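You operate a simulated robot arm through the tools that you are given. There is no shell and no other tool. Be economical: measure what you need, move in short steps, check, and stop when the job is done.

You are at the controls of a simulated robot arm. One attempt, no reset.

Task
Fetch the wooden pad with the green sole and set it on top of the green bowl. Then take the yellow wool ball and leave it on top of the plain vase.

The check looks at the end state, three seconds after you hand in, the way a careful person would. Anything else that was tipped, shoved, dropped, spilled or broken makes it a failure.

Robot
A 7-joint arm with a two-finger parallel gripper, fixed in place. Base frame: the origin is at the foot of the arm, x ahead of it, y to its left, z up; the work surface is at about z = 0. Lengths are in m, angles in degrees, forces in N, time in s.
With the tool pointing down near the work surface it reaches from about 0.24 to 0.62 m from the base axis. Its first joint turns from -66.0 to 66.0 degrees. Payload 2.6 kg.
The TCP is the grasp point between the finger pads, 0.03 m short of the fingertips. In the tool frame z runs along the fingers and y along their closing line. Largest opening 0.094 m; finger width 0.028, thickness 0.01; the body of the gripper, 0.05 by 0.096 m, starts 0.055 m behind the TCP.
Orientation is that of the tool frame in the base frame, as [roll, pitch, yaw] about the fixed x, y, z axes, in that order (R = Rz(yaw) Ry(pitch) Rx(roll)). With the fingers straight down and closing along the base's y, the tool's x points along the base's -x, its y along +y and its z along -z.

Tools
- The arm moves only by the tool play_rows. Its argument "rows" is a list of rows, each a list of 7 numbers: the turn, a rotation vector about the tool's x, y, z in units of 5 degrees (1.0 is 5 degrees), then the shift along the tool's x, y, z in units of 20 mm (1.0 is 20 mm), then the opening, from 0 (shut) to 1 (fully open). In form: [[rx, ry, rz, tx, ty, tz, jaw], ...]. A call has 1 to 8 rows; each row shifts and turns the commanded pose from where the row before left it, along the tool's axes as they then stand. A call with a number of a shift or a turn outside -1 to 1 is refused whole. Rows are played at 5 a second. More than 0.05 m and 8.6 degrees between two rows, or a gripper value outside its range, and nothing of the call is played. A pose out of reach is approached as far as the arm can. The call stops where the force on the tool passes 40 N (or 10 N more than at its start, if that is more) or the arm is blocked; 0.2 s more then pass. Each finger travels about 0.072 m/s and halts on what it meets, pressing with about 22 N; the grip force reading is that of the motor and also rises with nothing between the fingers. The clock runs only during rows and for 0.2 s after the last one: add rows that do not move to give the fingers time. The reply holds the time, the measured pose of the TCP, the force on the tool along the base axes, the opening and the grip force, in the units named above and with some noise.
- Cameras (640 x 400 px; columns grow to the right, rows downward): "scene" is fixed at [0.0304, 0.4313, 0.5588]; the picture's right is [-0.81, -0.59, 0.00], its down [-0.36, 0.49, -0.79] and it looks along [0.47, -0.64, -0.61] (base axes); focal length 329 px, centre (320, 200). "wrist" rides on the gripper at [-0.037, 0, -0.058] in the tool frame; the picture's right is [0.00, -1.00, 0.00], its down [0.97, 0.00, -0.24] and it looks along [0.24, 0.00, 0.97] (tool axes); focal length 218 px, centre (320, 200). There is no depth. A picture from a camera that has moved, and an enlarged one, comes with that camera's place and axes in the base frame and with its lens.
- capture(camera): a new picture of that camera. No time passes.
- close_up(camera, box): a new picture of the part [left, top, right, bottom] of that camera's present view, enlarged. No time passes.
- finish_job(): hands the job in; it is judged then, once.

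Go step by step. Nothing tells you positions but the pictures and the camera data: compare them with the known pose of the tool, close in by small moves and look again before you grip or let go. The budget is 120 turns and 64 pictures, counting those below and the enlarged ones. Unless the task says otherwise, let go and move clear before handing in, and close with one line.

The tools are called as name(argument=value, ...) on one line, values as JSON. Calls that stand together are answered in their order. play_rows: Moves the arm, as the interface text tells. Its arguments: {"type":"object","properties":{"rows":{"type":"array"}},"required":["rows"]} The other tools are called the same way: capture (camera) takes a picture; close_up (camera, box) takes an enlarged picture of a part of a camera's view; finish_job () hands the job in.

At the start:

```text
clock: 0.0
eef_pos: [0.3782, 0.0406, 0.3168]
tcp_rot: [-180.0, 0.0, 180.0]
force: [0.9, 0.3, 0.1]
opening: 0.0944
finger_force: 0.1
```

scene: 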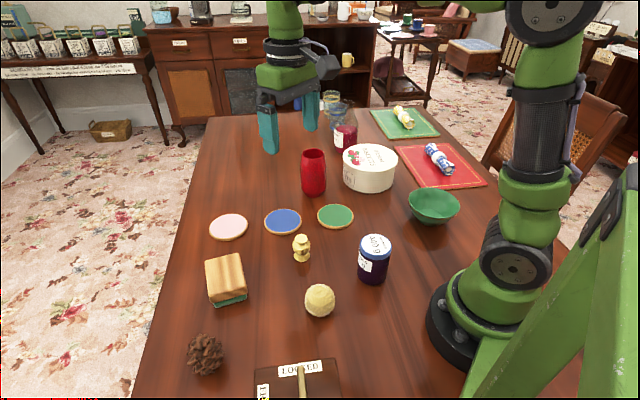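
wrist: 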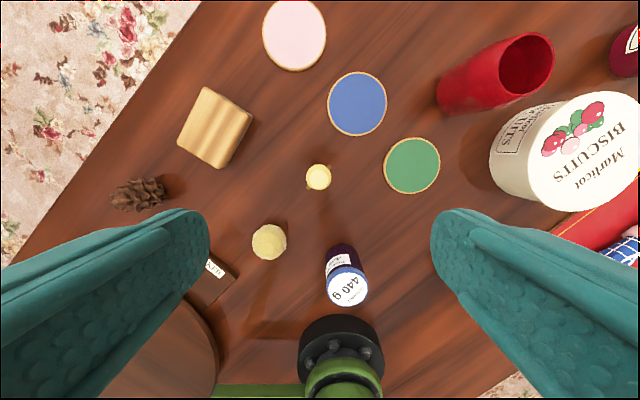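

I can see the wooden block with the green underside near (0.44, 0.19), the yellow ball near (0.26, 0.12), the green bowl near (0.18, -0.25) and a red vase near (0.50, -0.19). I'll look closer before moving.

close_up(camera="scene", box=[180, 200, 400, 340])

close_up(camera="scene", box=[280, 90, 500, 230])

close_up(camera="wrist", box=[100, 60, 420, 260])

```text
2.86 times, centred on (290, 270) of scene
camera zoom: at [0.0304, 0.4313, 0.5588], right [-0.81, -0.59, 0.0], down [-0.36, 0.49, -0.79], along [0.47, -0.64, -0.61], focal length 940 px, centre (406, 0)
```

zoom: 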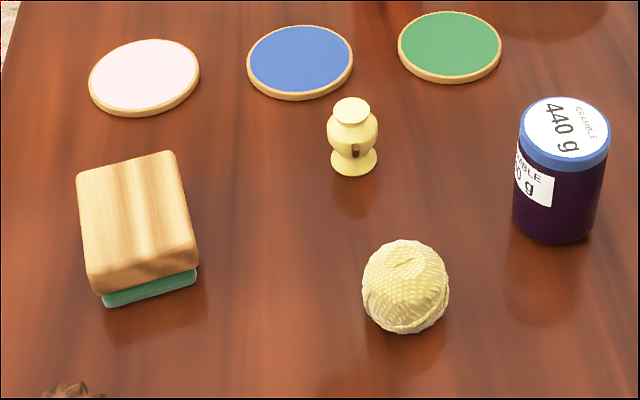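

```text
2.86 times, centred on (390, 160) of scene
camera zoom: at [0.0304, 0.4313, 0.5588], right [-0.81, -0.59, 0.0], down [-0.36, 0.49, -0.79], along [0.47, -0.64, -0.61], focal length 940 px, centre (120, 314)
```

zoom: 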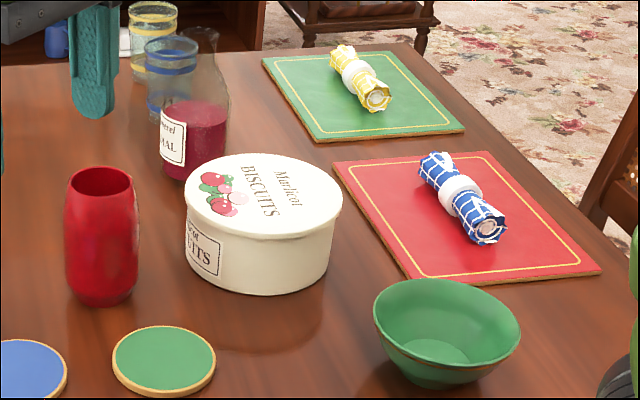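

```text
2.00 times, centred on (260, 160) of wrist
camera zoom: at [0.4163, 0.0402, 0.3747], right [0.0, -1.0, 0.0], down [-0.97, 0.0, 0.24], along [-0.24, 0.0, -0.97], focal length 436 px, centre (440, 280)
```

zoom: 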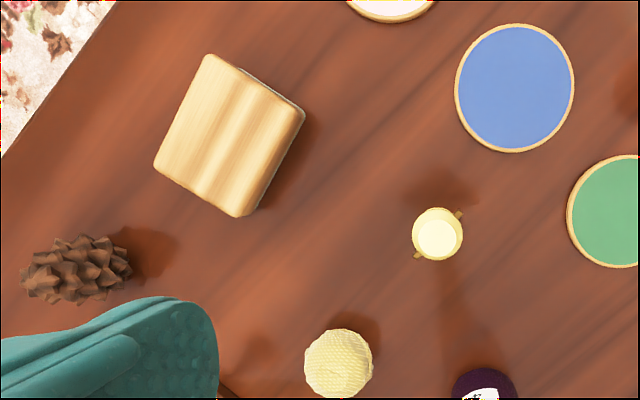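

The pad is roughly 0.072 x 0.09 m and its short axis is about 57° from base x. First I'll turn the gripper by 32.5° and come down a little.

play_rows(rows=[[0, 0, 1, 0, 0, 1, 1], [0, 0, 1, 0, 0, 1, 1], [0, 0, 1, 0, 0, 1, 1], [0, 0, 1, 0, 0, 1, 1], [0, 0, 1, 0, 0, 0, 1], [0, 0, 1, 0, 0, 0, 1], [0, 0, 0.5, 0, 0, 0, 1]])

```text
clock: 1.6
eef_pos: [0.3772, 0.0395, 0.2361]
tcp_rot: [180.0, -0.1, 147.4]
force: [-0.1, 0.3, -0.9]
opening: 0.094
finger_force: 0.1
```

The turn went as planned. Now I'll move across to above the pad.

play_rows(rows=[[0, 0, 0, 0.2, 1, 0, 1], [0, 0, 0, 0.2, 1, 0, 1], [0, 0, 0, 0.2, 1, 0, 1], [0, 0, 0, 0.2, 1, 0, 1], [0, 0, 0, 0.2, 1, 0, 1], [0, 0, 0, 0.2, 1, 0, 1], [0, 0, 0, 0.2, 1, 0, 1], [0, 0, 0, 0.1, 1, 0, 1]])

capture(camera="wrist")

capture(camera="scene")

```text
clock: 3.4
eef_pos: [0.4393, 0.1933, 0.2364]
tcp_rot: [-180.0, 0.0, 147.4]
force: [0.0, 0.1, -0.3]
opening: 0.0941
finger_force: 0.0
```

```text
58 pictures are left
camera wrist: at [0.4717, 0.1727, 0.2942], right [-0.54, -0.84, 0.0], down [-0.82, 0.52, 0.24], along [-0.2, 0.13, -0.97], focal length 218 px, centre (320, 200)
```

wrist: 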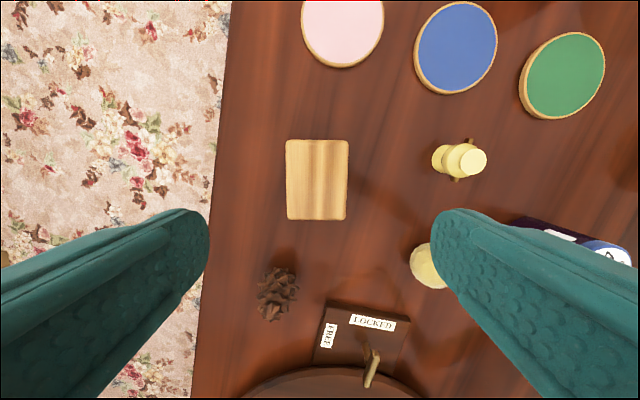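

```text
57 pictures are left
```

scene: 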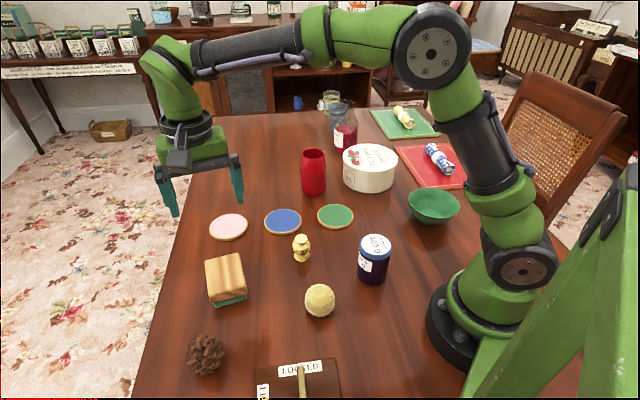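

The gripper is lined up with the pad to within about 3 mm. I'll apply a small correction and descend part of the way.

play_rows(rows=[[0, 0, 0, 0, 0.14, 1, 1], [0, 0, 0, 0, 0, 1, 1], [0, 0, 0, 0, 0, 1, 1], [0, 0, 0, 0, 0, 1, 1], [0, 0, 0, 0, 0, 1, 1], [0, 0, 0, 0, 0, 1, 1]])

capture(camera="wrist")

close_up(camera="scene", box=[140, 180, 320, 320])

```text
clock: 4.8
eef_pos: [0.4406, 0.1937, 0.1157]
tcp_rot: [180.0, 0.0, 147.5]
force: [0.2, 0.1, -0.3]
opening: 0.0939
finger_force: 0.0
```

```text
56 pictures are left
camera wrist: at [0.4722, 0.1734, 0.1741], right [-0.54, -0.84, 0.0], down [-0.82, 0.52, 0.24], along [-0.2, 0.13, -0.97], focal length 218 px, centre (320, 200)
```

wrist: 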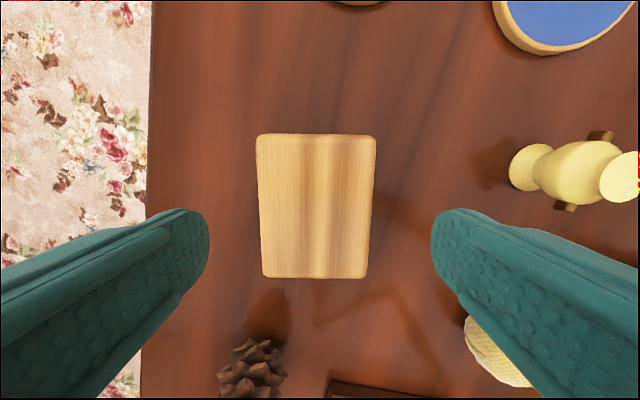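

```text
2.86 times, centred on (230, 250) of scene
camera zoom: at [0.0304, 0.4313, 0.5588], right [-0.81, -0.59, 0.0], down [-0.36, 0.49, -0.79], along [0.47, -0.64, -0.61], focal length 940 px, centre (577, 57)
```

zoom: 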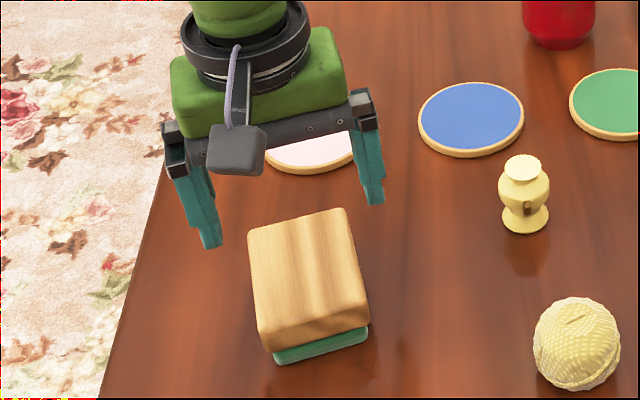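

It's within about 2 mm of centred. I'll nudge it over, go down to grasp height with the fingertips above the sole, and look before closing.

play_rows(rows=[[0, 0, 0, 0, 0.1, 1, 1], [0, 0, 0, 0, 0, 1, 1], [0, 0, 0, 0, 0, 1, 1], [0, 0, 0, 0, 0, 0.45, 1]])

close_up(camera="scene", box=[140, 180, 320, 320])

```text
clock: 5.8
eef_pos: [0.4415, 0.1942, 0.0482]
tcp_rot: [-179.9, 0.0, 147.5]
force: [0.1, 0.6, -0.7]
opening: 0.0939
finger_force: 0.0
```

```text
2.86 times, centred on (230, 250) of scene
camera zoom: at [0.0304, 0.4313, 0.5588], right [-0.81, -0.59, 0.0], down [-0.36, 0.49, -0.79], along [0.47, -0.64, -0.61], focal length 940 px, centre (577, 57)
```

zoom: 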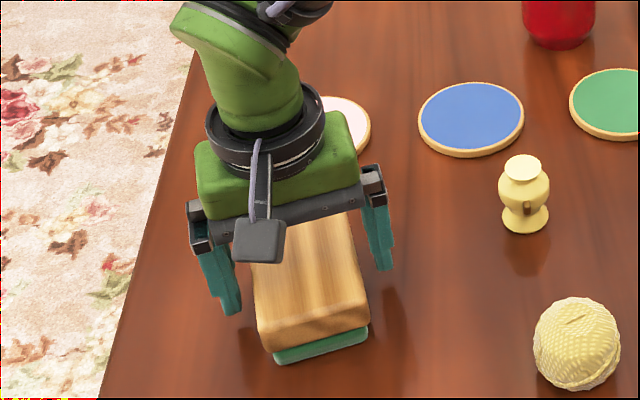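

The fingers straddle the pad, so I'm closing on it.

play_rows(rows=[[0, 0, 0, 0, 0, 0, 0.6], [0, 0, 0, 0, 0, 0, 0], [0, 0, 0, 0, 0, 0, 0]])

play_rows(rows=[[0, 0, 0, 0, 0, -0.5, 0], [0, 0, 0, 0, 0, -0.5, 0], [0, 0, 0, 0, 0, -1, 0]])

close_up(camera="scene", box=[140, 160, 320, 300])

```text
clock: 6.6
eef_pos: [0.4416, 0.1957, 0.0467]
tcp_rot: [180.0, 0.0, 147.6]
force: [-0.1, -0.1, 0.1]
opening: 0.0762
finger_force: 21.9
```

```text
clock: 7.4
eef_pos: [0.4429, 0.1973, 0.0889]
tcp_rot: [-179.9, -0.1, 147.5]
force: [0.2, -0.1, -1.6]
opening: 0.0762
finger_force: 22.2
```

```text
2.86 times, centred on (230, 230) of scene
camera zoom: at [0.0304, 0.4313, 0.5588], right [-0.81, -0.59, 0.0], down [-0.36, 0.49, -0.79], along [0.47, -0.64, -0.61], focal length 940 px, centre (577, 114)
```

zoom: 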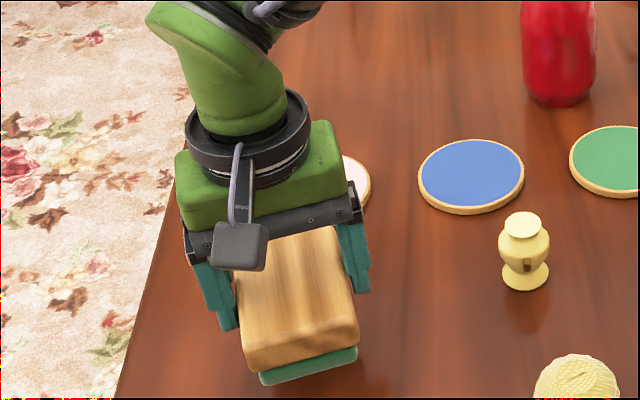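

The pad is held securely. I'll raise it to a safe travel height first.

play_rows(rows=[[0, 0, 0, 0, 0, -1, 0], [0, 0, 0, 0, 0, -1, 0], [0, 0, 0, 0, 0, -1, 0], [0, 0, 0, 0, 0, -1, 0], [0, 0, 0, 0, 0, -1, 0], [0, 0, 0, 0, 0, -1, 0], [0, 0, 0, 0, 0, -1, 0]])

play_rows(rows=[[0, 0, 0, 0, -1, 0, 0], [0, 0, 0, 0, -1, 0, 0], [0, 0, 0, 0, -1, 0, 0], [0, 0, 0, 0, -1, 0, 0], [0, 0, 0, 0, -1, 0, 0], [0, 0, 0, 0, -1, 0, 0], [0, 0, 0, 0, -1, 0, 0], [0, 0, 0, 0, -1, 0, 0]])

play_rows(rows=[[0, 0, 0, 0, -1, 0, 0], [0, 0, 0, 0, -1, 0, 0], [0, 0, 0, 0, -1, 0, 0], [0, 0, 0, 0, -1, 0, 0], [0, 0, 0, 0, -1, 0, 0], [0, 0, 0, 0, -1, 0, 0], [0, 0, 0, 0, -1, 0, 0], [0, 0, 0, 0, -1, 0, 0]])

capture(camera="wrist")

capture(camera="scene")

```text
clock: 9.0
eef_pos: [0.4428, 0.1965, 0.2276]
tcp_rot: [-179.9, 0.0, 147.6]
force: [0.6, -0.3, -2.7]
opening: 0.0761
finger_force: 21.9
```

```text
clock: 10.8
eef_pos: [0.3546, 0.0607, 0.2284]
tcp_rot: [180.0, 0.0, 147.6]
force: [-0.5, -0.2, -1.8]
opening: 0.0759
finger_force: 22.3
```

```text
clock: 12.6
eef_pos: [0.2691, -0.0744, 0.2284]
tcp_rot: [179.9, 0.0, 147.6]
force: [-0.5, 1.2, -1.3]
opening: 0.0763
finger_force: 22.6
```

```text
52 pictures are left
camera wrist: at [0.3015, -0.0939, 0.2861], right [-0.54, -0.84, 0.0], down [-0.82, 0.52, 0.24], along [-0.2, 0.13, -0.97], focal length 218 px, centre (320, 200)
```

wrist: 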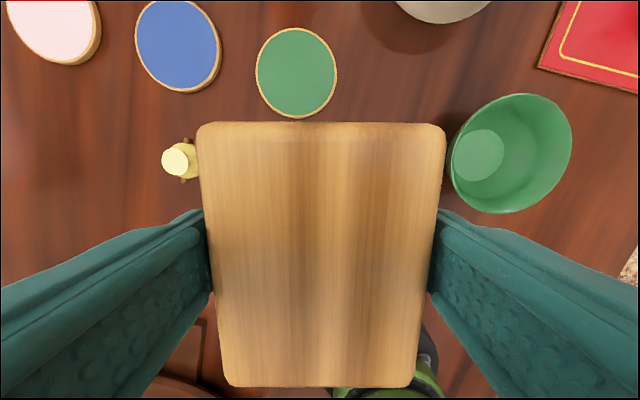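

```text
51 pictures are left
```

scene: 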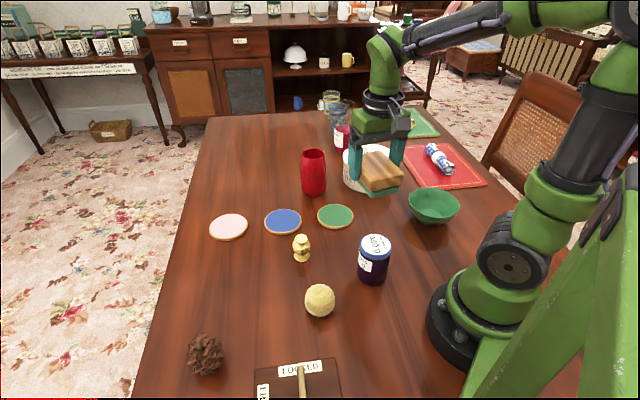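

The bowl is clearly visible now: rim centre near (0.186, -0.257), rim diameter about 0.128, rim height about 0.055. I'll carry the pad over it.

play_rows(rows=[[0, 0, 0, -0.3, -1, 0, 0], [0, 0, 0, -0.3, -1, 0, 0], [0, 0, 0, -0.3, -1, 0, 0], [0, 0, 0, -0.3, -1, 0, 0], [0, 0, 0, -0.3, -1, 0, 0], [0, 0, 0, 0, -1, 0, 0], [0, 0, 0, 0, -1, 0, 0], [0, 0, 0, 0, -1, 0, 0]])

play_rows(rows=[[0, 0, 0, 0, -1, 0, 0], [0, 0, 0, 0, -1, 0, 0], [0, 0, 0, 0, 0, 1, 0], [0, 0, 0, 0, 0, 1, 0], [0, 0, 0, 0, 0, 1, 0]])

capture(camera="wrist")

close_up(camera="scene", box=[350, 110, 530, 250])

```text
clock: 14.4
eef_pos: [0.2086, -0.2246, 0.2282]
tcp_rot: [-179.9, 0.1, 147.4]
force: [0.7, -0.2, -1.2]
opening: 0.076
finger_force: 21.8
```

```text
clock: 15.6
eef_pos: [0.1884, -0.2601, 0.1672]
tcp_rot: [179.9, 0.0, 147.5]
force: [0.0, -0.6, -1.7]
opening: 0.0761
finger_force: 21.7
```

```text
50 pictures are left
camera wrist: at [0.2201, -0.2796, 0.2249], right [-0.54, -0.84, 0.0], down [-0.82, 0.52, 0.24], along [-0.2, 0.13, -0.97], focal length 218 px, centre (320, 200)
```

wrist: 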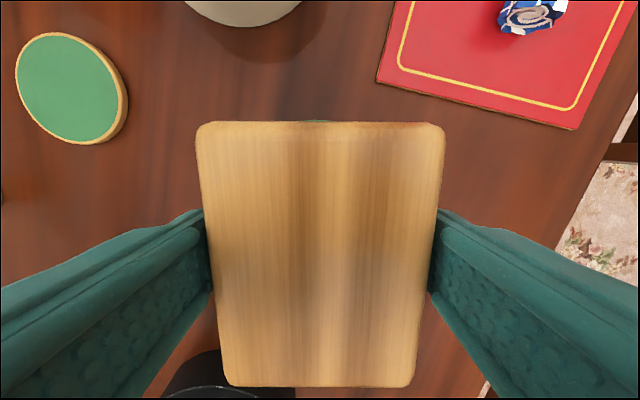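

```text
2.86 times, centred on (440, 180) of scene
camera zoom: at [0.0304, 0.4313, 0.5588], right [-0.81, -0.59, 0.0], down [-0.36, 0.49, -0.79], along [0.47, -0.64, -0.61], focal length 940 px, centre (-23, 257)
```

zoom: 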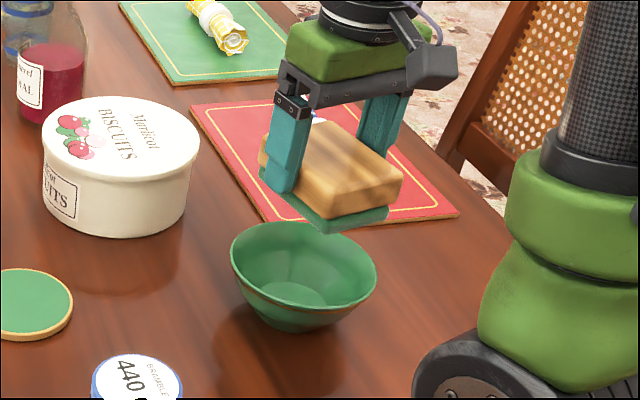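

The two views agree that the pad should shift about 6 mm along tool +x. I'll correct that, drop to just above the rim and look again.

play_rows(rows=[[0, 0, 0, 0.3, 0.05, 0, 0], [0, 0, 0, 0, 0, 1, 0], [0, 0, 0, 0, 0, 1, 0], [0, 0, 0, 0, 0, 0.2, 0]])

capture(camera="wrist")

close_up(camera="scene", box=[390, 150, 490, 230])

```text
clock: 16.6
eef_pos: [0.1821, -0.2548, 0.1227]
tcp_rot: [179.9, 0.0, 147.5]
force: [0.5, 0.7, -1.2]
opening: 0.0766
finger_force: 22.4
```

```text
48 pictures are left
camera wrist: at [0.2145, -0.2755, 0.1814], right [-0.54, -0.84, 0.0], down [-0.82, 0.52, 0.24], along [-0.2, 0.13, -0.97], focal length 218 px, centre (320, 200)
```

wrist: 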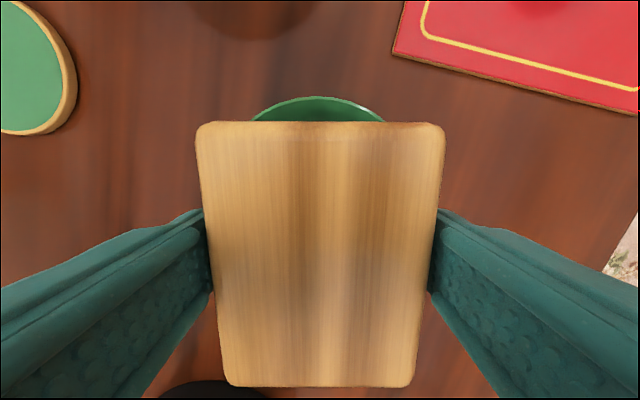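

```text
5.00 times, centred on (440, 190) of scene
camera zoom: at [0.0304, 0.4313, 0.5588], right [-0.81, -0.59, 0.0], down [-0.36, 0.49, -0.79], along [0.47, -0.64, -0.61], focal length 1644 px, centre (-280, 250)
```

zoom: 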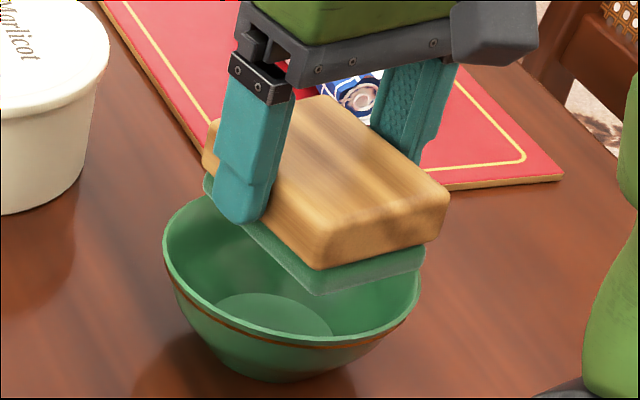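

The pad is centred over the bowl in both views. I'll lower it gently, watching the force.

play_rows(rows=[[0, 0, 0, 0, 0.05, 0.5, 0], [0, 0, 0, 0, 0, 0.3, 0], [0, 0, 0, 0, 0, 0.2, 0]])

close_up(camera="scene", box=[390, 150, 490, 230])

```text
clock: 17.4
eef_pos: [0.1819, -0.2537, 0.1034]
tcp_rot: [179.9, 0.0, 147.4]
force: [-2.7, 3.9, 12.6]
opening: 0.0762
finger_force: 21.4
```

```text
5.00 times, centred on (440, 190) of scene
camera zoom: at [0.0304, 0.4313, 0.5588], right [-0.81, -0.59, 0.0], down [-0.36, 0.49, -0.79], along [0.47, -0.64, -0.61], focal length 1644 px, centre (-280, 250)
```

zoom: 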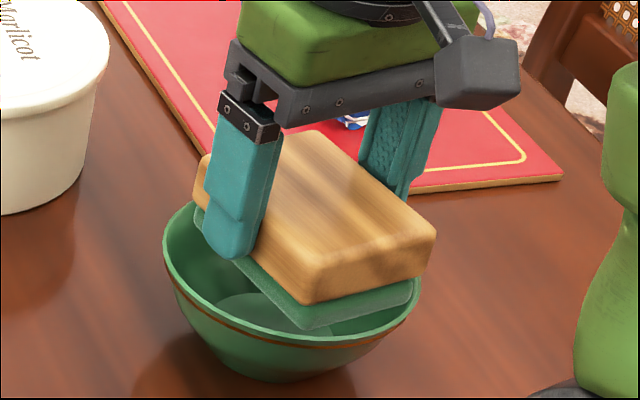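

The far-left end touched the rim first, and the side force confirms it. I'll lift slightly, shift 3 mm along tool +x and lower again.

play_rows(rows=[[0, 0, 0, 0, 0, -0.4, 0], [0, 0, 0, 0.15, 0.05, 0, 0], [0, 0, 0, 0, 0, 0.3, 0], [0, 0, 0, 0, 0, 0.1, 0], [0, 0, 0, 0, 0, 0, 0]])

close_up(camera="scene", box=[390, 150, 490, 230])

capture(camera="wrist")

```text
clock: 18.6
eef_pos: [0.1815, -0.2525, 0.1032]
tcp_rot: [-180.0, -0.1, 147.4]
force: [-0.2, 0.4, 0.9]
opening: 0.0761
finger_force: 21.4
```

```text
5.00 times, centred on (440, 190) of scene
camera zoom: at [0.0304, 0.4313, 0.5588], right [-0.81, -0.59, 0.0], down [-0.36, 0.49, -0.79], along [0.47, -0.64, -0.61], focal length 1644 px, centre (-280, 250)
```

zoom: 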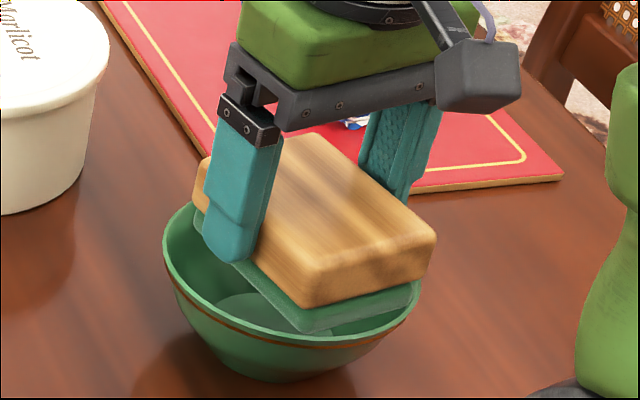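

```text
44 pictures are left
camera wrist: at [0.2141, -0.2718, 0.1611], right [-0.54, -0.84, 0.0], down [-0.82, 0.52, 0.24], along [-0.2, 0.13, -0.97], focal length 218 px, centre (320, 200)
```

wrist: 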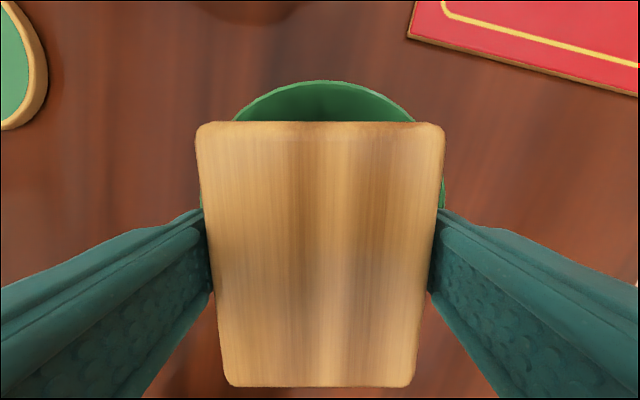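

There's no contact at this height now. I'll trim sideways by 1.5 mm and continue down in small steps.

play_rows(rows=[[0, 0, 0, 0, -0.08, 0, 0], [0, 0, 0, 0, 0, 0.12, 0], [0, 0, 0, 0, 0, 0, 0]])

play_rows(rows=[[0, 0, 0, 0, 0, 0.12, 0], [0, 0, 0, 0, 0, 0, 0]])

```text
clock: 19.4
eef_pos: [0.1817, -0.254, 0.1004]
tcp_rot: [-180.0, 0.0, 147.5]
force: [0.9, 1.6, 22.7]
opening: 0.0762
finger_force: 21.3
```

```text
clock: 20.0
eef_pos: [0.1816, -0.2539, 0.0991]
tcp_rot: [-179.9, 0.0, 147.6]
force: [6.5, -1.8, 21.5]
opening: 0.0763
finger_force: 21.9
```

There's solid vertical support now at about 21 N. I'll check the seating before letting go.

close_up(camera="scene", box=[390, 150, 490, 230])

capture(camera="wrist")

```text
5.00 times, centred on (440, 190) of scene
camera zoom: at [0.0304, 0.4314, 0.5588], right [-0.81, -0.59, 0.0], down [-0.36, 0.49, -0.79], along [0.47, -0.64, -0.61], focal length 1644 px, centre (-280, 250)
```

zoom: 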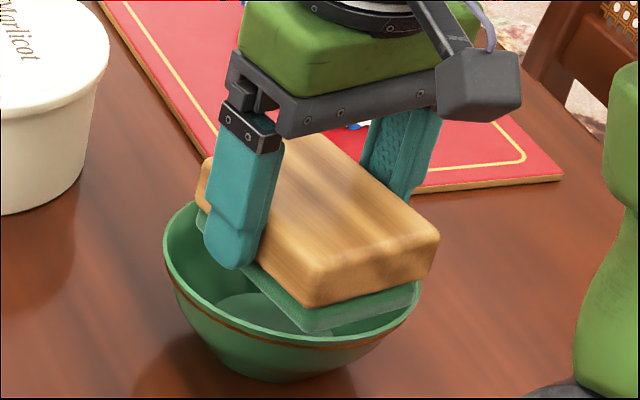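

```text
42 pictures are left
camera wrist: at [0.2132, -0.2732, 0.1571], right [-0.54, -0.84, 0.0], down [-0.82, 0.52, 0.24], along [-0.2, 0.13, -0.97], focal length 218 px, centre (320, 200)
```

wrist: 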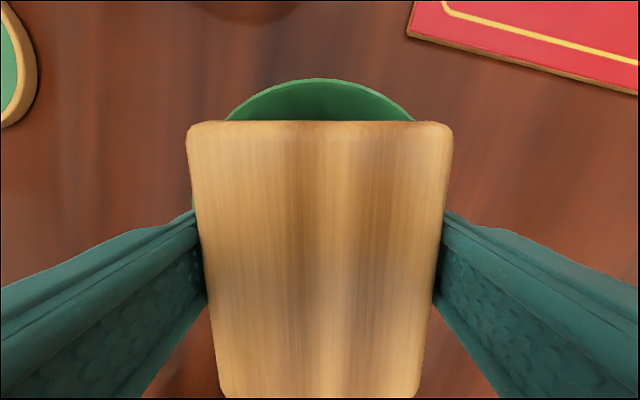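

The pad sits level and centred on the rim. I'll ease the pressure and open slowly.

play_rows(rows=[[0, 0, 0, 0, 0, -0.05, 0], [0, 0, 0, 0, 0, 0, 0.8], [0, 0, 0, 0, 0, 0, 0.9], [0, 0, 0, 0, 0, 0, 1], [0, 0, 0, 0, 0, 0, 1]])

close_up(camera="scene", box=[390, 150, 490, 230])

capture(camera="wrist")

```text
clock: 21.2
eef_pos: [0.1811, -0.2521, 0.1008]
tcp_rot: [180.0, 0.1, 147.5]
force: [0.5, -0.1, 0.4]
opening: 0.094
finger_force: 0.1
```

```text
5.00 times, centred on (440, 190) of scene
camera zoom: at [0.0304, 0.4313, 0.5588], right [-0.81, -0.59, 0.0], down [-0.36, 0.49, -0.79], along [0.47, -0.64, -0.61], focal length 1644 px, centre (-280, 250)
```

zoom: 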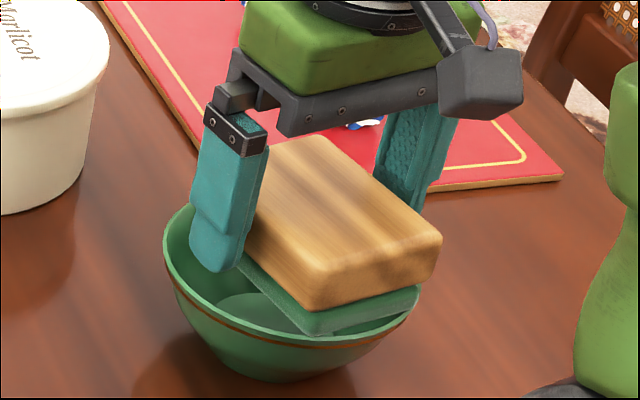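

```text
40 pictures are left
camera wrist: at [0.2127, -0.2728, 0.1582], right [-0.54, -0.84, 0.0], down [-0.82, 0.52, 0.24], along [-0.2, 0.13, -0.97], focal length 218 px, centre (320, 200)
```

wrist: 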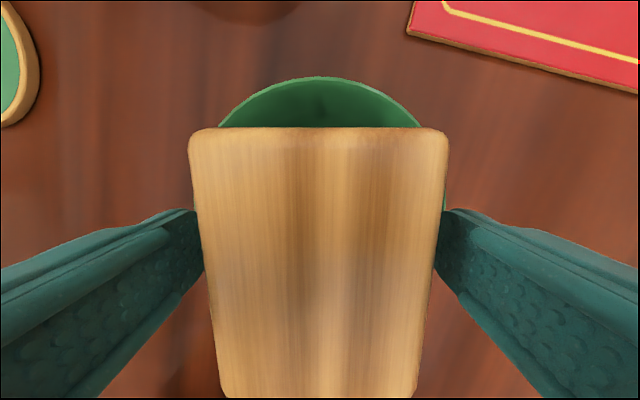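

The pad has settled and the fingers are clear of it, so I'm lifting straight up.

play_rows(rows=[[0, 0, 0, 0, 0, -0.3, 1], [0, 0, 0, 0, 0, -0.7, 1], [0, 0, 0, 0, 0, -1, 1], [0, 0, 0, 0, 0, -1, 1], [0, 0, 0, 0, 0, -1, 1], [0, 0, 0, 0, 0, -1, 1], [0, 0, 0, 0, 0, -1, 1]])

capture(camera="wrist")

close_up(camera="scene", box=[390, 150, 490, 230])

```text
clock: 22.8
eef_pos: [0.1819, -0.2542, 0.2193]
tcp_rot: [179.9, 0.0, 147.5]
force: [-0.2, 0.7, -0.4]
opening: 0.0939
finger_force: 0.1
```

```text
39 pictures are left
camera wrist: at [0.2132, -0.2732, 0.2777], right [-0.54, -0.84, 0.0], down [-0.82, 0.52, 0.24], along [-0.2, 0.13, -0.97], focal length 218 px, centre (320, 200)
```

wrist: 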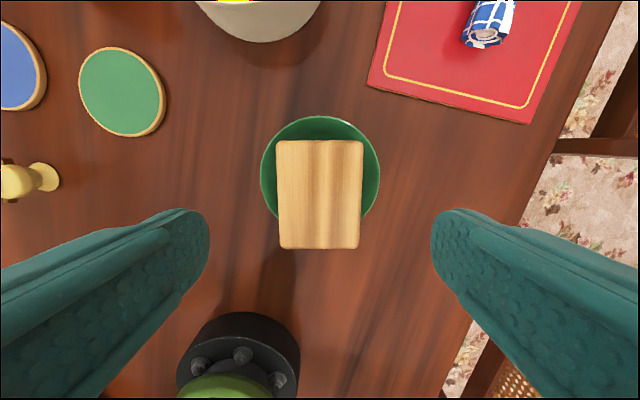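

```text
5.00 times, centred on (440, 190) of scene
camera zoom: at [0.0304, 0.4313, 0.5588], right [-0.81, -0.59, 0.0], down [-0.36, 0.49, -0.79], along [0.47, -0.64, -0.61], focal length 1644 px, centre (-280, 250)
```

zoom: 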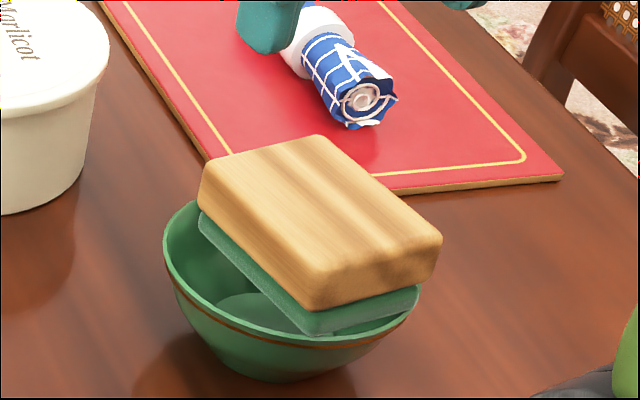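

The pad rests on the bowl, but it may be a little off centre. I'll zoom in to judge.

close_up(camera="wrist", box=[240, 100, 400, 260])

```text
2.50 times, centred on (320, 180) of wrist
camera zoom: at [0.2132, -0.2732, 0.2777], right [-0.54, -0.84, 0.0], down [-0.82, 0.52, 0.24], along [-0.2, 0.13, -0.97], focal length 546 px, centre (320, 250)
```

zoom: 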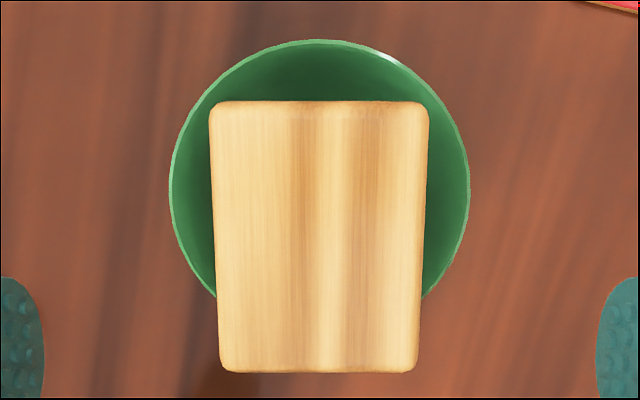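

The pad is stable, level and inside the rim to within about 1 cm, so I'll leave it. Next I'll go around, away from the base, to get above the wool ball.

play_rows(rows=[[0, 0, 0, 0, 1, 0, 1], [0, 0, 0, 0, 1, 0, 1], [0, 0, 0, 0, 1, 0, 1], [0, 0, 0, 0, 1, 0, 1], [0, 0, 0, 0, 1, 0, 1], [0, 0, 0, 0, 1, 0, 1], [0, 0, 0, 0, 1, 0, 1], [0, 0, 0, 0, 1, 0, 1]])

play_rows(rows=[[0, 0, 0, 0, 1, 0, 1], [0, 0, 0, 0, 1, 0, 1], [0, 0, 0, 0, 1, 0, 1], [0, 0, 0, 0, 1, 0, 1], [0, 0, 0, 0, 1, 0, 1], [0, 0, 0, 0, 1, 0, 1], [0, 0, 0, 0, 1, 0, 1], [0, 0, 0, 0.5, 1, 0, 1]])

play_rows(rows=[[0, 0, 0, 1, 1, 0, 1], [0, 0, 0, 1, 0.9, 0, 1], [0, 0, 0, 1, 0, 0, 1], [0, 0, 0, 1, 0, 0, 1], [0, 0, 0, 1, 0, 0, 1], [0, 0, 0, 1, 0, 0, 1]])

capture(camera="wrist")

capture(camera="scene")

```text
clock: 24.6
eef_pos: [0.2666, -0.118, 0.2201]
tcp_rot: [180.0, -0.1, 147.5]
force: [0.0, -0.9, -0.6]
opening: 0.094
finger_force: 0.1
```

```text
clock: 26.4
eef_pos: [0.3433, 0.0216, 0.2207]
tcp_rot: [-180.0, 0.1, 147.5]
force: [0.8, 0.1, -0.1]
opening: 0.0938
finger_force: 0.0
```

```text
clock: 27.8
eef_pos: [0.2615, 0.1173, 0.2213]
tcp_rot: [-180.0, 0.0, 147.5]
force: [0.1, -0.4, 0.3]
opening: 0.094
finger_force: 0.1
```

```text
36 pictures are left
camera wrist: at [0.2937, 0.0972, 0.2789], right [-0.54, -0.84, 0.0], down [-0.82, 0.52, 0.24], along [-0.2, 0.13, -0.97], focal length 218 px, centre (320, 200)
```

wrist: 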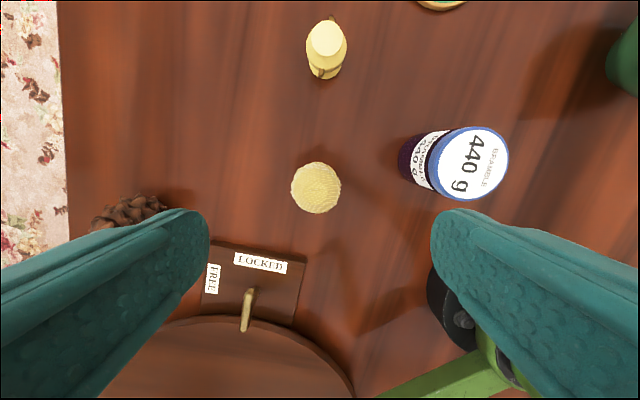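

```text
35 pictures are left
```

scene: 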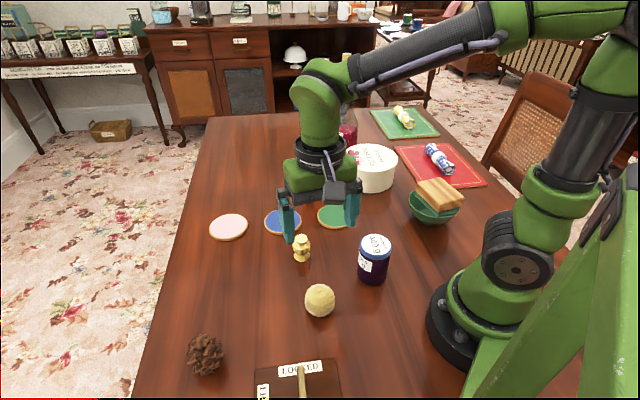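

The ball shows 10 mm off along tool x and 5 mm off along tool y. I'll correct that and descend partway.

play_rows(rows=[[0, 0, 0, 0.52, 0.23, 0, 1], [0, 0, 0, 0, 0, 1, 1], [0, 0, 0, 0, 0, 1, 1], [0, 0, 0, 0, 0, 1, 1], [0, 0, 0, 0, 0, 1, 1], [0, 0, 0, 0, 0, 1, 1]])

capture(camera="wrist")

close_up(camera="scene", box=[260, 220, 400, 320])

```text
clock: 29.2
eef_pos: [0.2576, 0.1282, 0.1192]
tcp_rot: [-180.0, -0.1, 147.5]
force: [1.1, 0.3, 0.7]
opening: 0.0942
finger_force: 0.1
```

```text
34 pictures are left
camera wrist: at [0.289, 0.1081, 0.1771], right [-0.54, -0.84, 0.0], down [-0.82, 0.52, 0.24], along [-0.2, 0.13, -0.97], focal length 218 px, centre (320, 200)
```

wrist: 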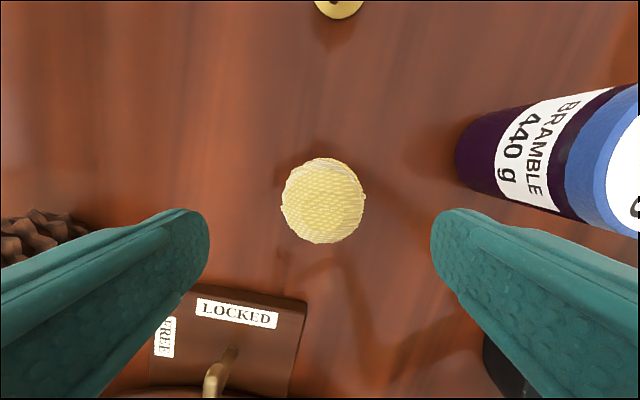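

```text
4.00 times, centred on (330, 270) of scene
camera zoom: at [0.0304, 0.4313, 0.5588], right [-0.81, -0.59, 0.0], down [-0.36, 0.49, -0.79], along [0.47, -0.64, -0.61], focal length 1315 px, centre (280, -80)
```

zoom: 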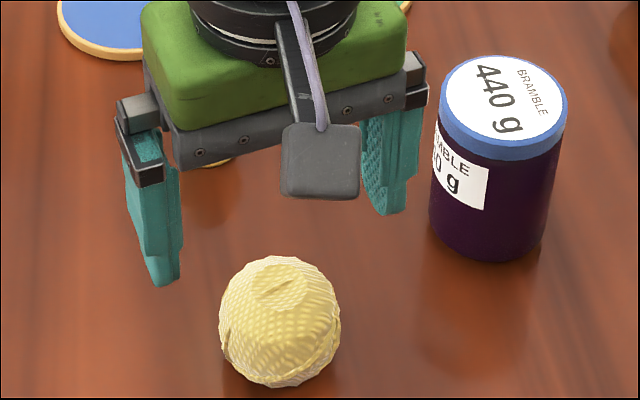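

The ball is almost centred, with about 2 mm to trim. I'll descend so the fingertips end just below its equator, then look.

play_rows(rows=[[0, 0, 0, 0, -0.1, 1, 1], [0, 0, 0, 0, 0, 1, 1], [0, 0, 0, 0, 0, 1, 1], [0, 0, 0, 0, 0, 0.35, 1], [0, 0, 0, 0, 0, 0, 1]])

close_up(camera="scene", box=[260, 220, 400, 320])

capture(camera="wrist")

```text
clock: 30.4
eef_pos: [0.2565, 0.1269, 0.0535]
tcp_rot: [-180.0, 0.0, 147.6]
force: [0.1, -0.3, 0.4]
opening: 0.0943
finger_force: 0.1
```

```text
4.00 times, centred on (330, 270) of scene
camera zoom: at [0.0304, 0.4313, 0.5588], right [-0.81, -0.59, 0.0], down [-0.36, 0.49, -0.79], along [0.47, -0.64, -0.61], focal length 1315 px, centre (280, -80)
```

zoom: 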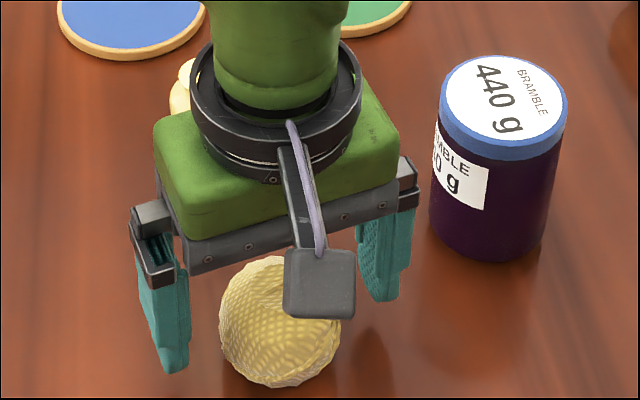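

```text
31 pictures are left
camera wrist: at [0.2891, 0.1066, 0.1113], right [-0.54, -0.84, 0.0], down [-0.82, 0.52, 0.24], along [-0.2, 0.13, -0.97], focal length 218 px, centre (320, 200)
```

wrist: 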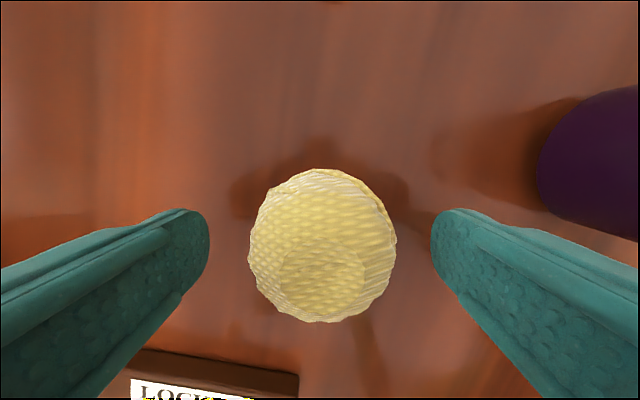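

It's centred within 1–2 mm. I'll trim, go down 2 mm and close on the ball.

play_rows(rows=[[0, 0, 0, 0.08, -0.03, 0.12, 1], [0, 0, 0, 0, 0, 0, 0.7], [0, 0, 0, 0, 0, 0, 0.5], [0, 0, 0, 0, 0, 0, 0.3], [0, 0, 0, 0, 0, 0, 0.3]])

close_up(camera="scene", box=[260, 220, 400, 320])

capture(camera="wrist")

```text
clock: 31.6
eef_pos: [0.2554, 0.1267, 0.0516]
tcp_rot: [180.0, 0.1, 147.5]
force: [0.2, 0.3, -0.8]
opening: 0.0561
finger_force: 22.0
```

```text
4.00 times, centred on (330, 270) of scene
camera zoom: at [0.0304, 0.4313, 0.5588], right [-0.81, -0.59, 0.0], down [-0.36, 0.49, -0.79], along [0.47, -0.64, -0.61], focal length 1315 px, centre (280, -80)
```

zoom: 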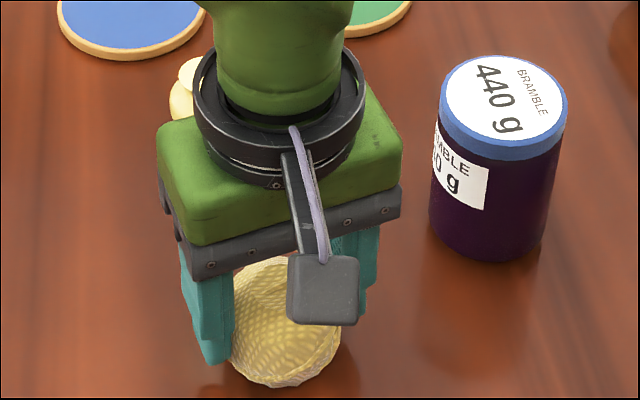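

```text
29 pictures are left
camera wrist: at [0.2874, 0.1067, 0.1092], right [-0.54, -0.84, 0.0], down [-0.82, 0.52, 0.24], along [-0.2, 0.13, -0.97], focal length 218 px, centre (320, 200)
```

wrist: 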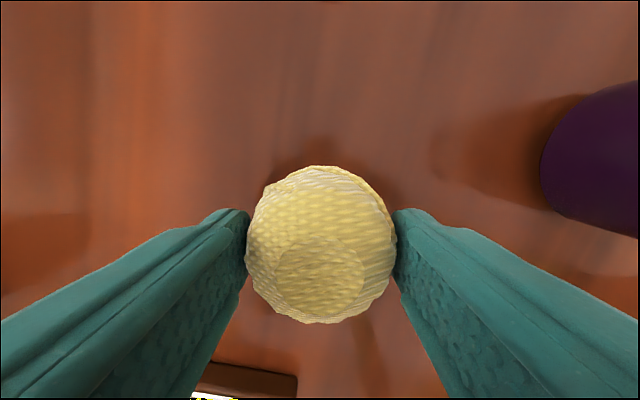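

The ball is gripped at 56 mm wide. I'm lifting gently, then rising to travel height.

play_rows(rows=[[0, 0, 0, 0, 0, -0.3, 0.3], [0, 0, 0, 0, 0, -0.5, 0.3], [0, 0, 0, 0, 0, -0.7, 0.3], [0, 0, 0, 0, 0, -1, 0.3], [0, 0, 0, 0, 0, -1, 0.3], [0, 0, 0, 0, 0, -1, 0.3], [0, 0, 0, 0, 0, -1, 0.3], [0, 0, 0, 0, 0, -1, 0.3]])

play_rows(rows=[[0, 0, 0, 0, 0, -1, 0.3], [0, 0, 0, 0, 0, -1, 0.3], [0, 0, 0, 0, 0, -1, 0.3], [0, 0, 0, 0, 0, -1, 0.3]])

capture(camera="wrist")

close_up(camera="scene", box=[280, 90, 400, 210])

```text
clock: 33.4
eef_pos: [0.2544, 0.1274, 0.1811]
tcp_rot: [179.9, 0.0, 147.6]
force: [0.0, 0.2, -0.6]
opening: 0.0563
finger_force: 22.0
```

```text
clock: 34.4
eef_pos: [0.2539, 0.1268, 0.2607]
tcp_rot: [180.0, 0.0, 147.5]
force: [0.1, -0.2, 0.0]
opening: 0.0561
finger_force: 22.4
```

```text
28 pictures are left
camera wrist: at [0.2859, 0.1064, 0.3189], right [-0.54, -0.84, 0.0], down [-0.82, 0.52, 0.24], along [-0.2, 0.13, -0.97], focal length 218 px, centre (320, 200)
```

wrist: 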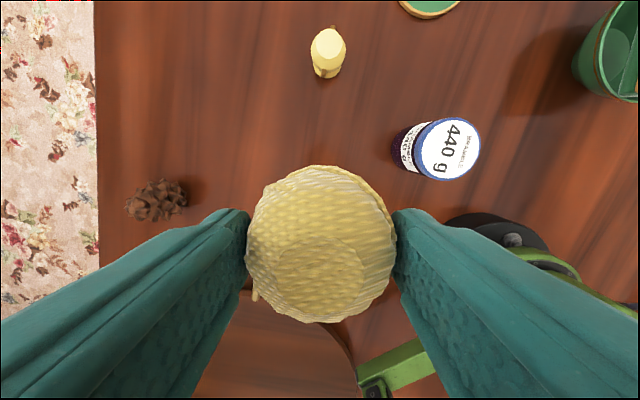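

```text
3.33 times, centred on (340, 150) of scene
camera zoom: at [0.0304, 0.4313, 0.5588], right [-0.81, -0.59, 0.0], down [-0.36, 0.49, -0.79], along [0.47, -0.64, -0.61], focal length 1096 px, centre (253, 367)
```

zoom: 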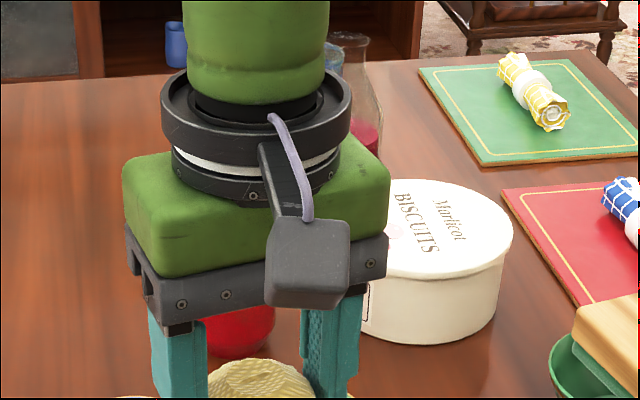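

The ball is held firmly. The plain red vase looks to be at about (0.50, -0.18) with its rim at about 0.12 m, so I'll approach it and stop short to look.

play_rows(rows=[[0, 0, 0, -1, -0.5, 0, 0.3], [0, 0, 0, -1, -0.5, 0, 0.3], [0, 0, 0, -1, -0.5, 0, 0.3], [0, 0, 0, -1, -0.5, 0, 0.3], [0, 0, 0, -1, -0.5, 0, 0.3], [0, 0, 0, -1, -0.5, 0, 0.3], [0, 0, 0, -1, -0.5, 0, 0.3], [0, 0, 0, -1, -0.5, 0, 0.3]])

play_rows(rows=[[0, 0, 0, -1, -0.5, 0, 0.3], [0, 0, 0, -1, -0.5, 0, 0.3], [0, 0, 0, -1, -0.5, 0, 0.3], [0, 0, 0, -1, -0.5, 0, 0.3], [0, 0, 0, -1, -0.2, 0, 0.3]])

capture(camera="wrist")

capture(camera="scene")

```text
clock: 36.2
eef_pos: [0.3466, -0.026, 0.2603]
tcp_rot: [-180.0, 0.0, 147.5]
force: [1.2, 0.6, -1.0]
opening: 0.056
finger_force: 22.3
```

```text
clock: 37.4
eef_pos: [0.408, -0.1178, 0.2603]
tcp_rot: [179.9, 0.0, 147.6]
force: [0.3, 0.8, -0.4]
opening: 0.0563
finger_force: 21.6
```

```text
26 pictures are left
camera wrist: at [0.4397, -0.1382, 0.3182], right [-0.54, -0.84, 0.0], down [-0.82, 0.52, 0.24], along [-0.2, 0.13, -0.97], focal length 218 px, centre (320, 200)
```

wrist: 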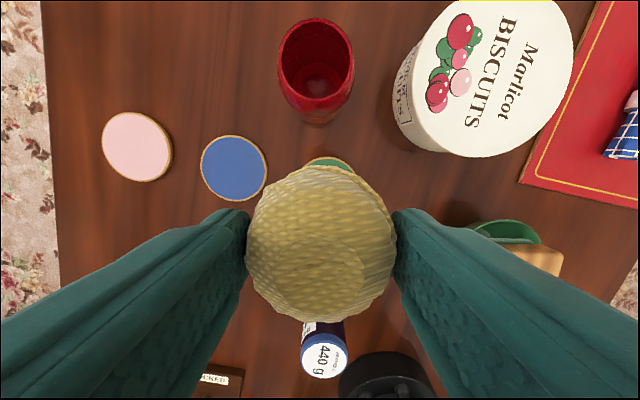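

```text
25 pictures are left
```

scene: 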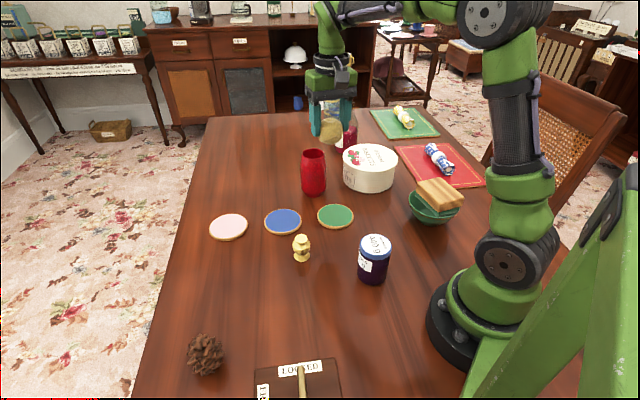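

The red vase is plain and open-topped, with a rim about 59 mm across outside and 53 mm inside, so the ball should sit on it. I'll take zooms to fix its position accurately.

close_up(camera="wrist", box=[260, 0, 380, 130])

close_up(camera="scene", box=[280, 120, 360, 210])

```text
3.08 times, centred on (320, 65) of wrist
camera zoom: at [0.4397, -0.1382, 0.3182], right [-0.54, -0.84, 0.0], down [-0.82, 0.52, 0.24], along [-0.2, 0.13, -0.97], focal length 672 px, centre (320, 615)
```

zoom: 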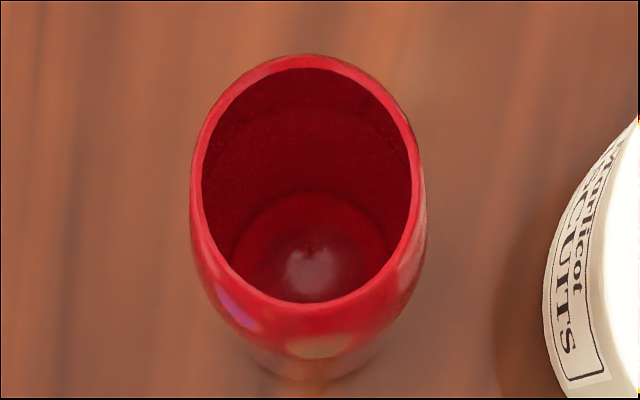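

```text
4.44 times, centred on (320, 165) of scene
camera zoom: at [0.0304, 0.4313, 0.5588], right [-0.81, -0.59, 0.0], down [-0.36, 0.49, -0.79], along [0.47, -0.64, -0.61], focal length 1462 px, centre (320, 356)
```

zoom: 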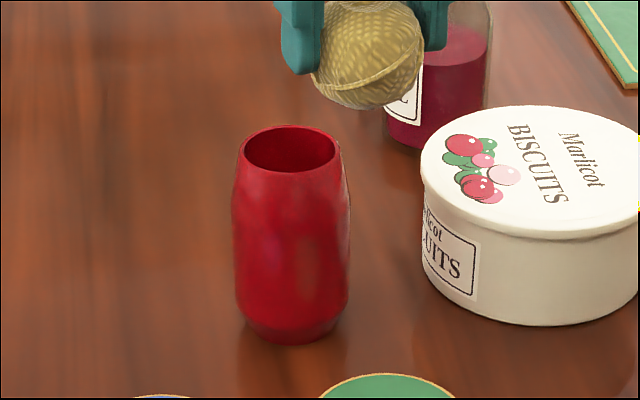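

The vase has faint coloured patches, which might be reflections. Before committing I'll compare it with the small yellow urn.

close_up(camera="scene", box=[284, 228, 320, 268])

close_up(camera="scene", box=[295, 140, 335, 200])

close_up(camera="wrist", box=[280, 60, 360, 130])

```text
10.00 times, centred on (302, 248) of scene
camera zoom: at [0.0304, 0.4313, 0.5588], right [-0.81, -0.59, 0.0], down [-0.36, 0.49, -0.79], along [0.47, -0.64, -0.61], focal length 3289 px, centre (500, -280)
```

zoom: 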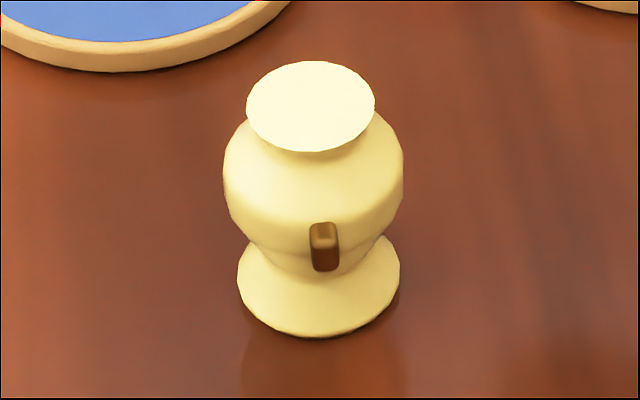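

```text
6.67 times, centred on (315, 170) of scene
camera zoom: at [0.0304, 0.4313, 0.5588], right [-0.81, -0.59, 0.0], down [-0.36, 0.49, -0.79], along [0.47, -0.64, -0.61], focal length 2192 px, centre (353, 400)
```

zoom: 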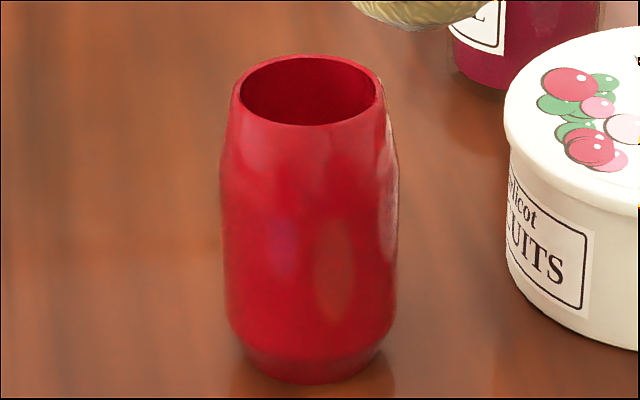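

```text
5.71 times, centred on (320, 95) of wrist
camera zoom: at [0.4397, -0.1382, 0.3182], right [-0.54, -0.84, 0.0], down [-0.82, 0.52, 0.24], along [-0.2, 0.13, -0.97], focal length 1247 px, centre (320, 800)
```

zoom: 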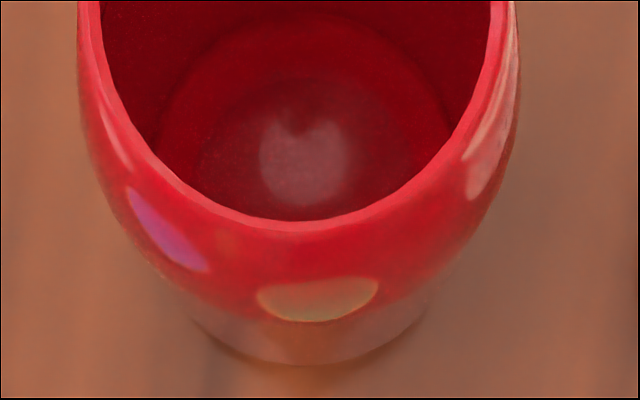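

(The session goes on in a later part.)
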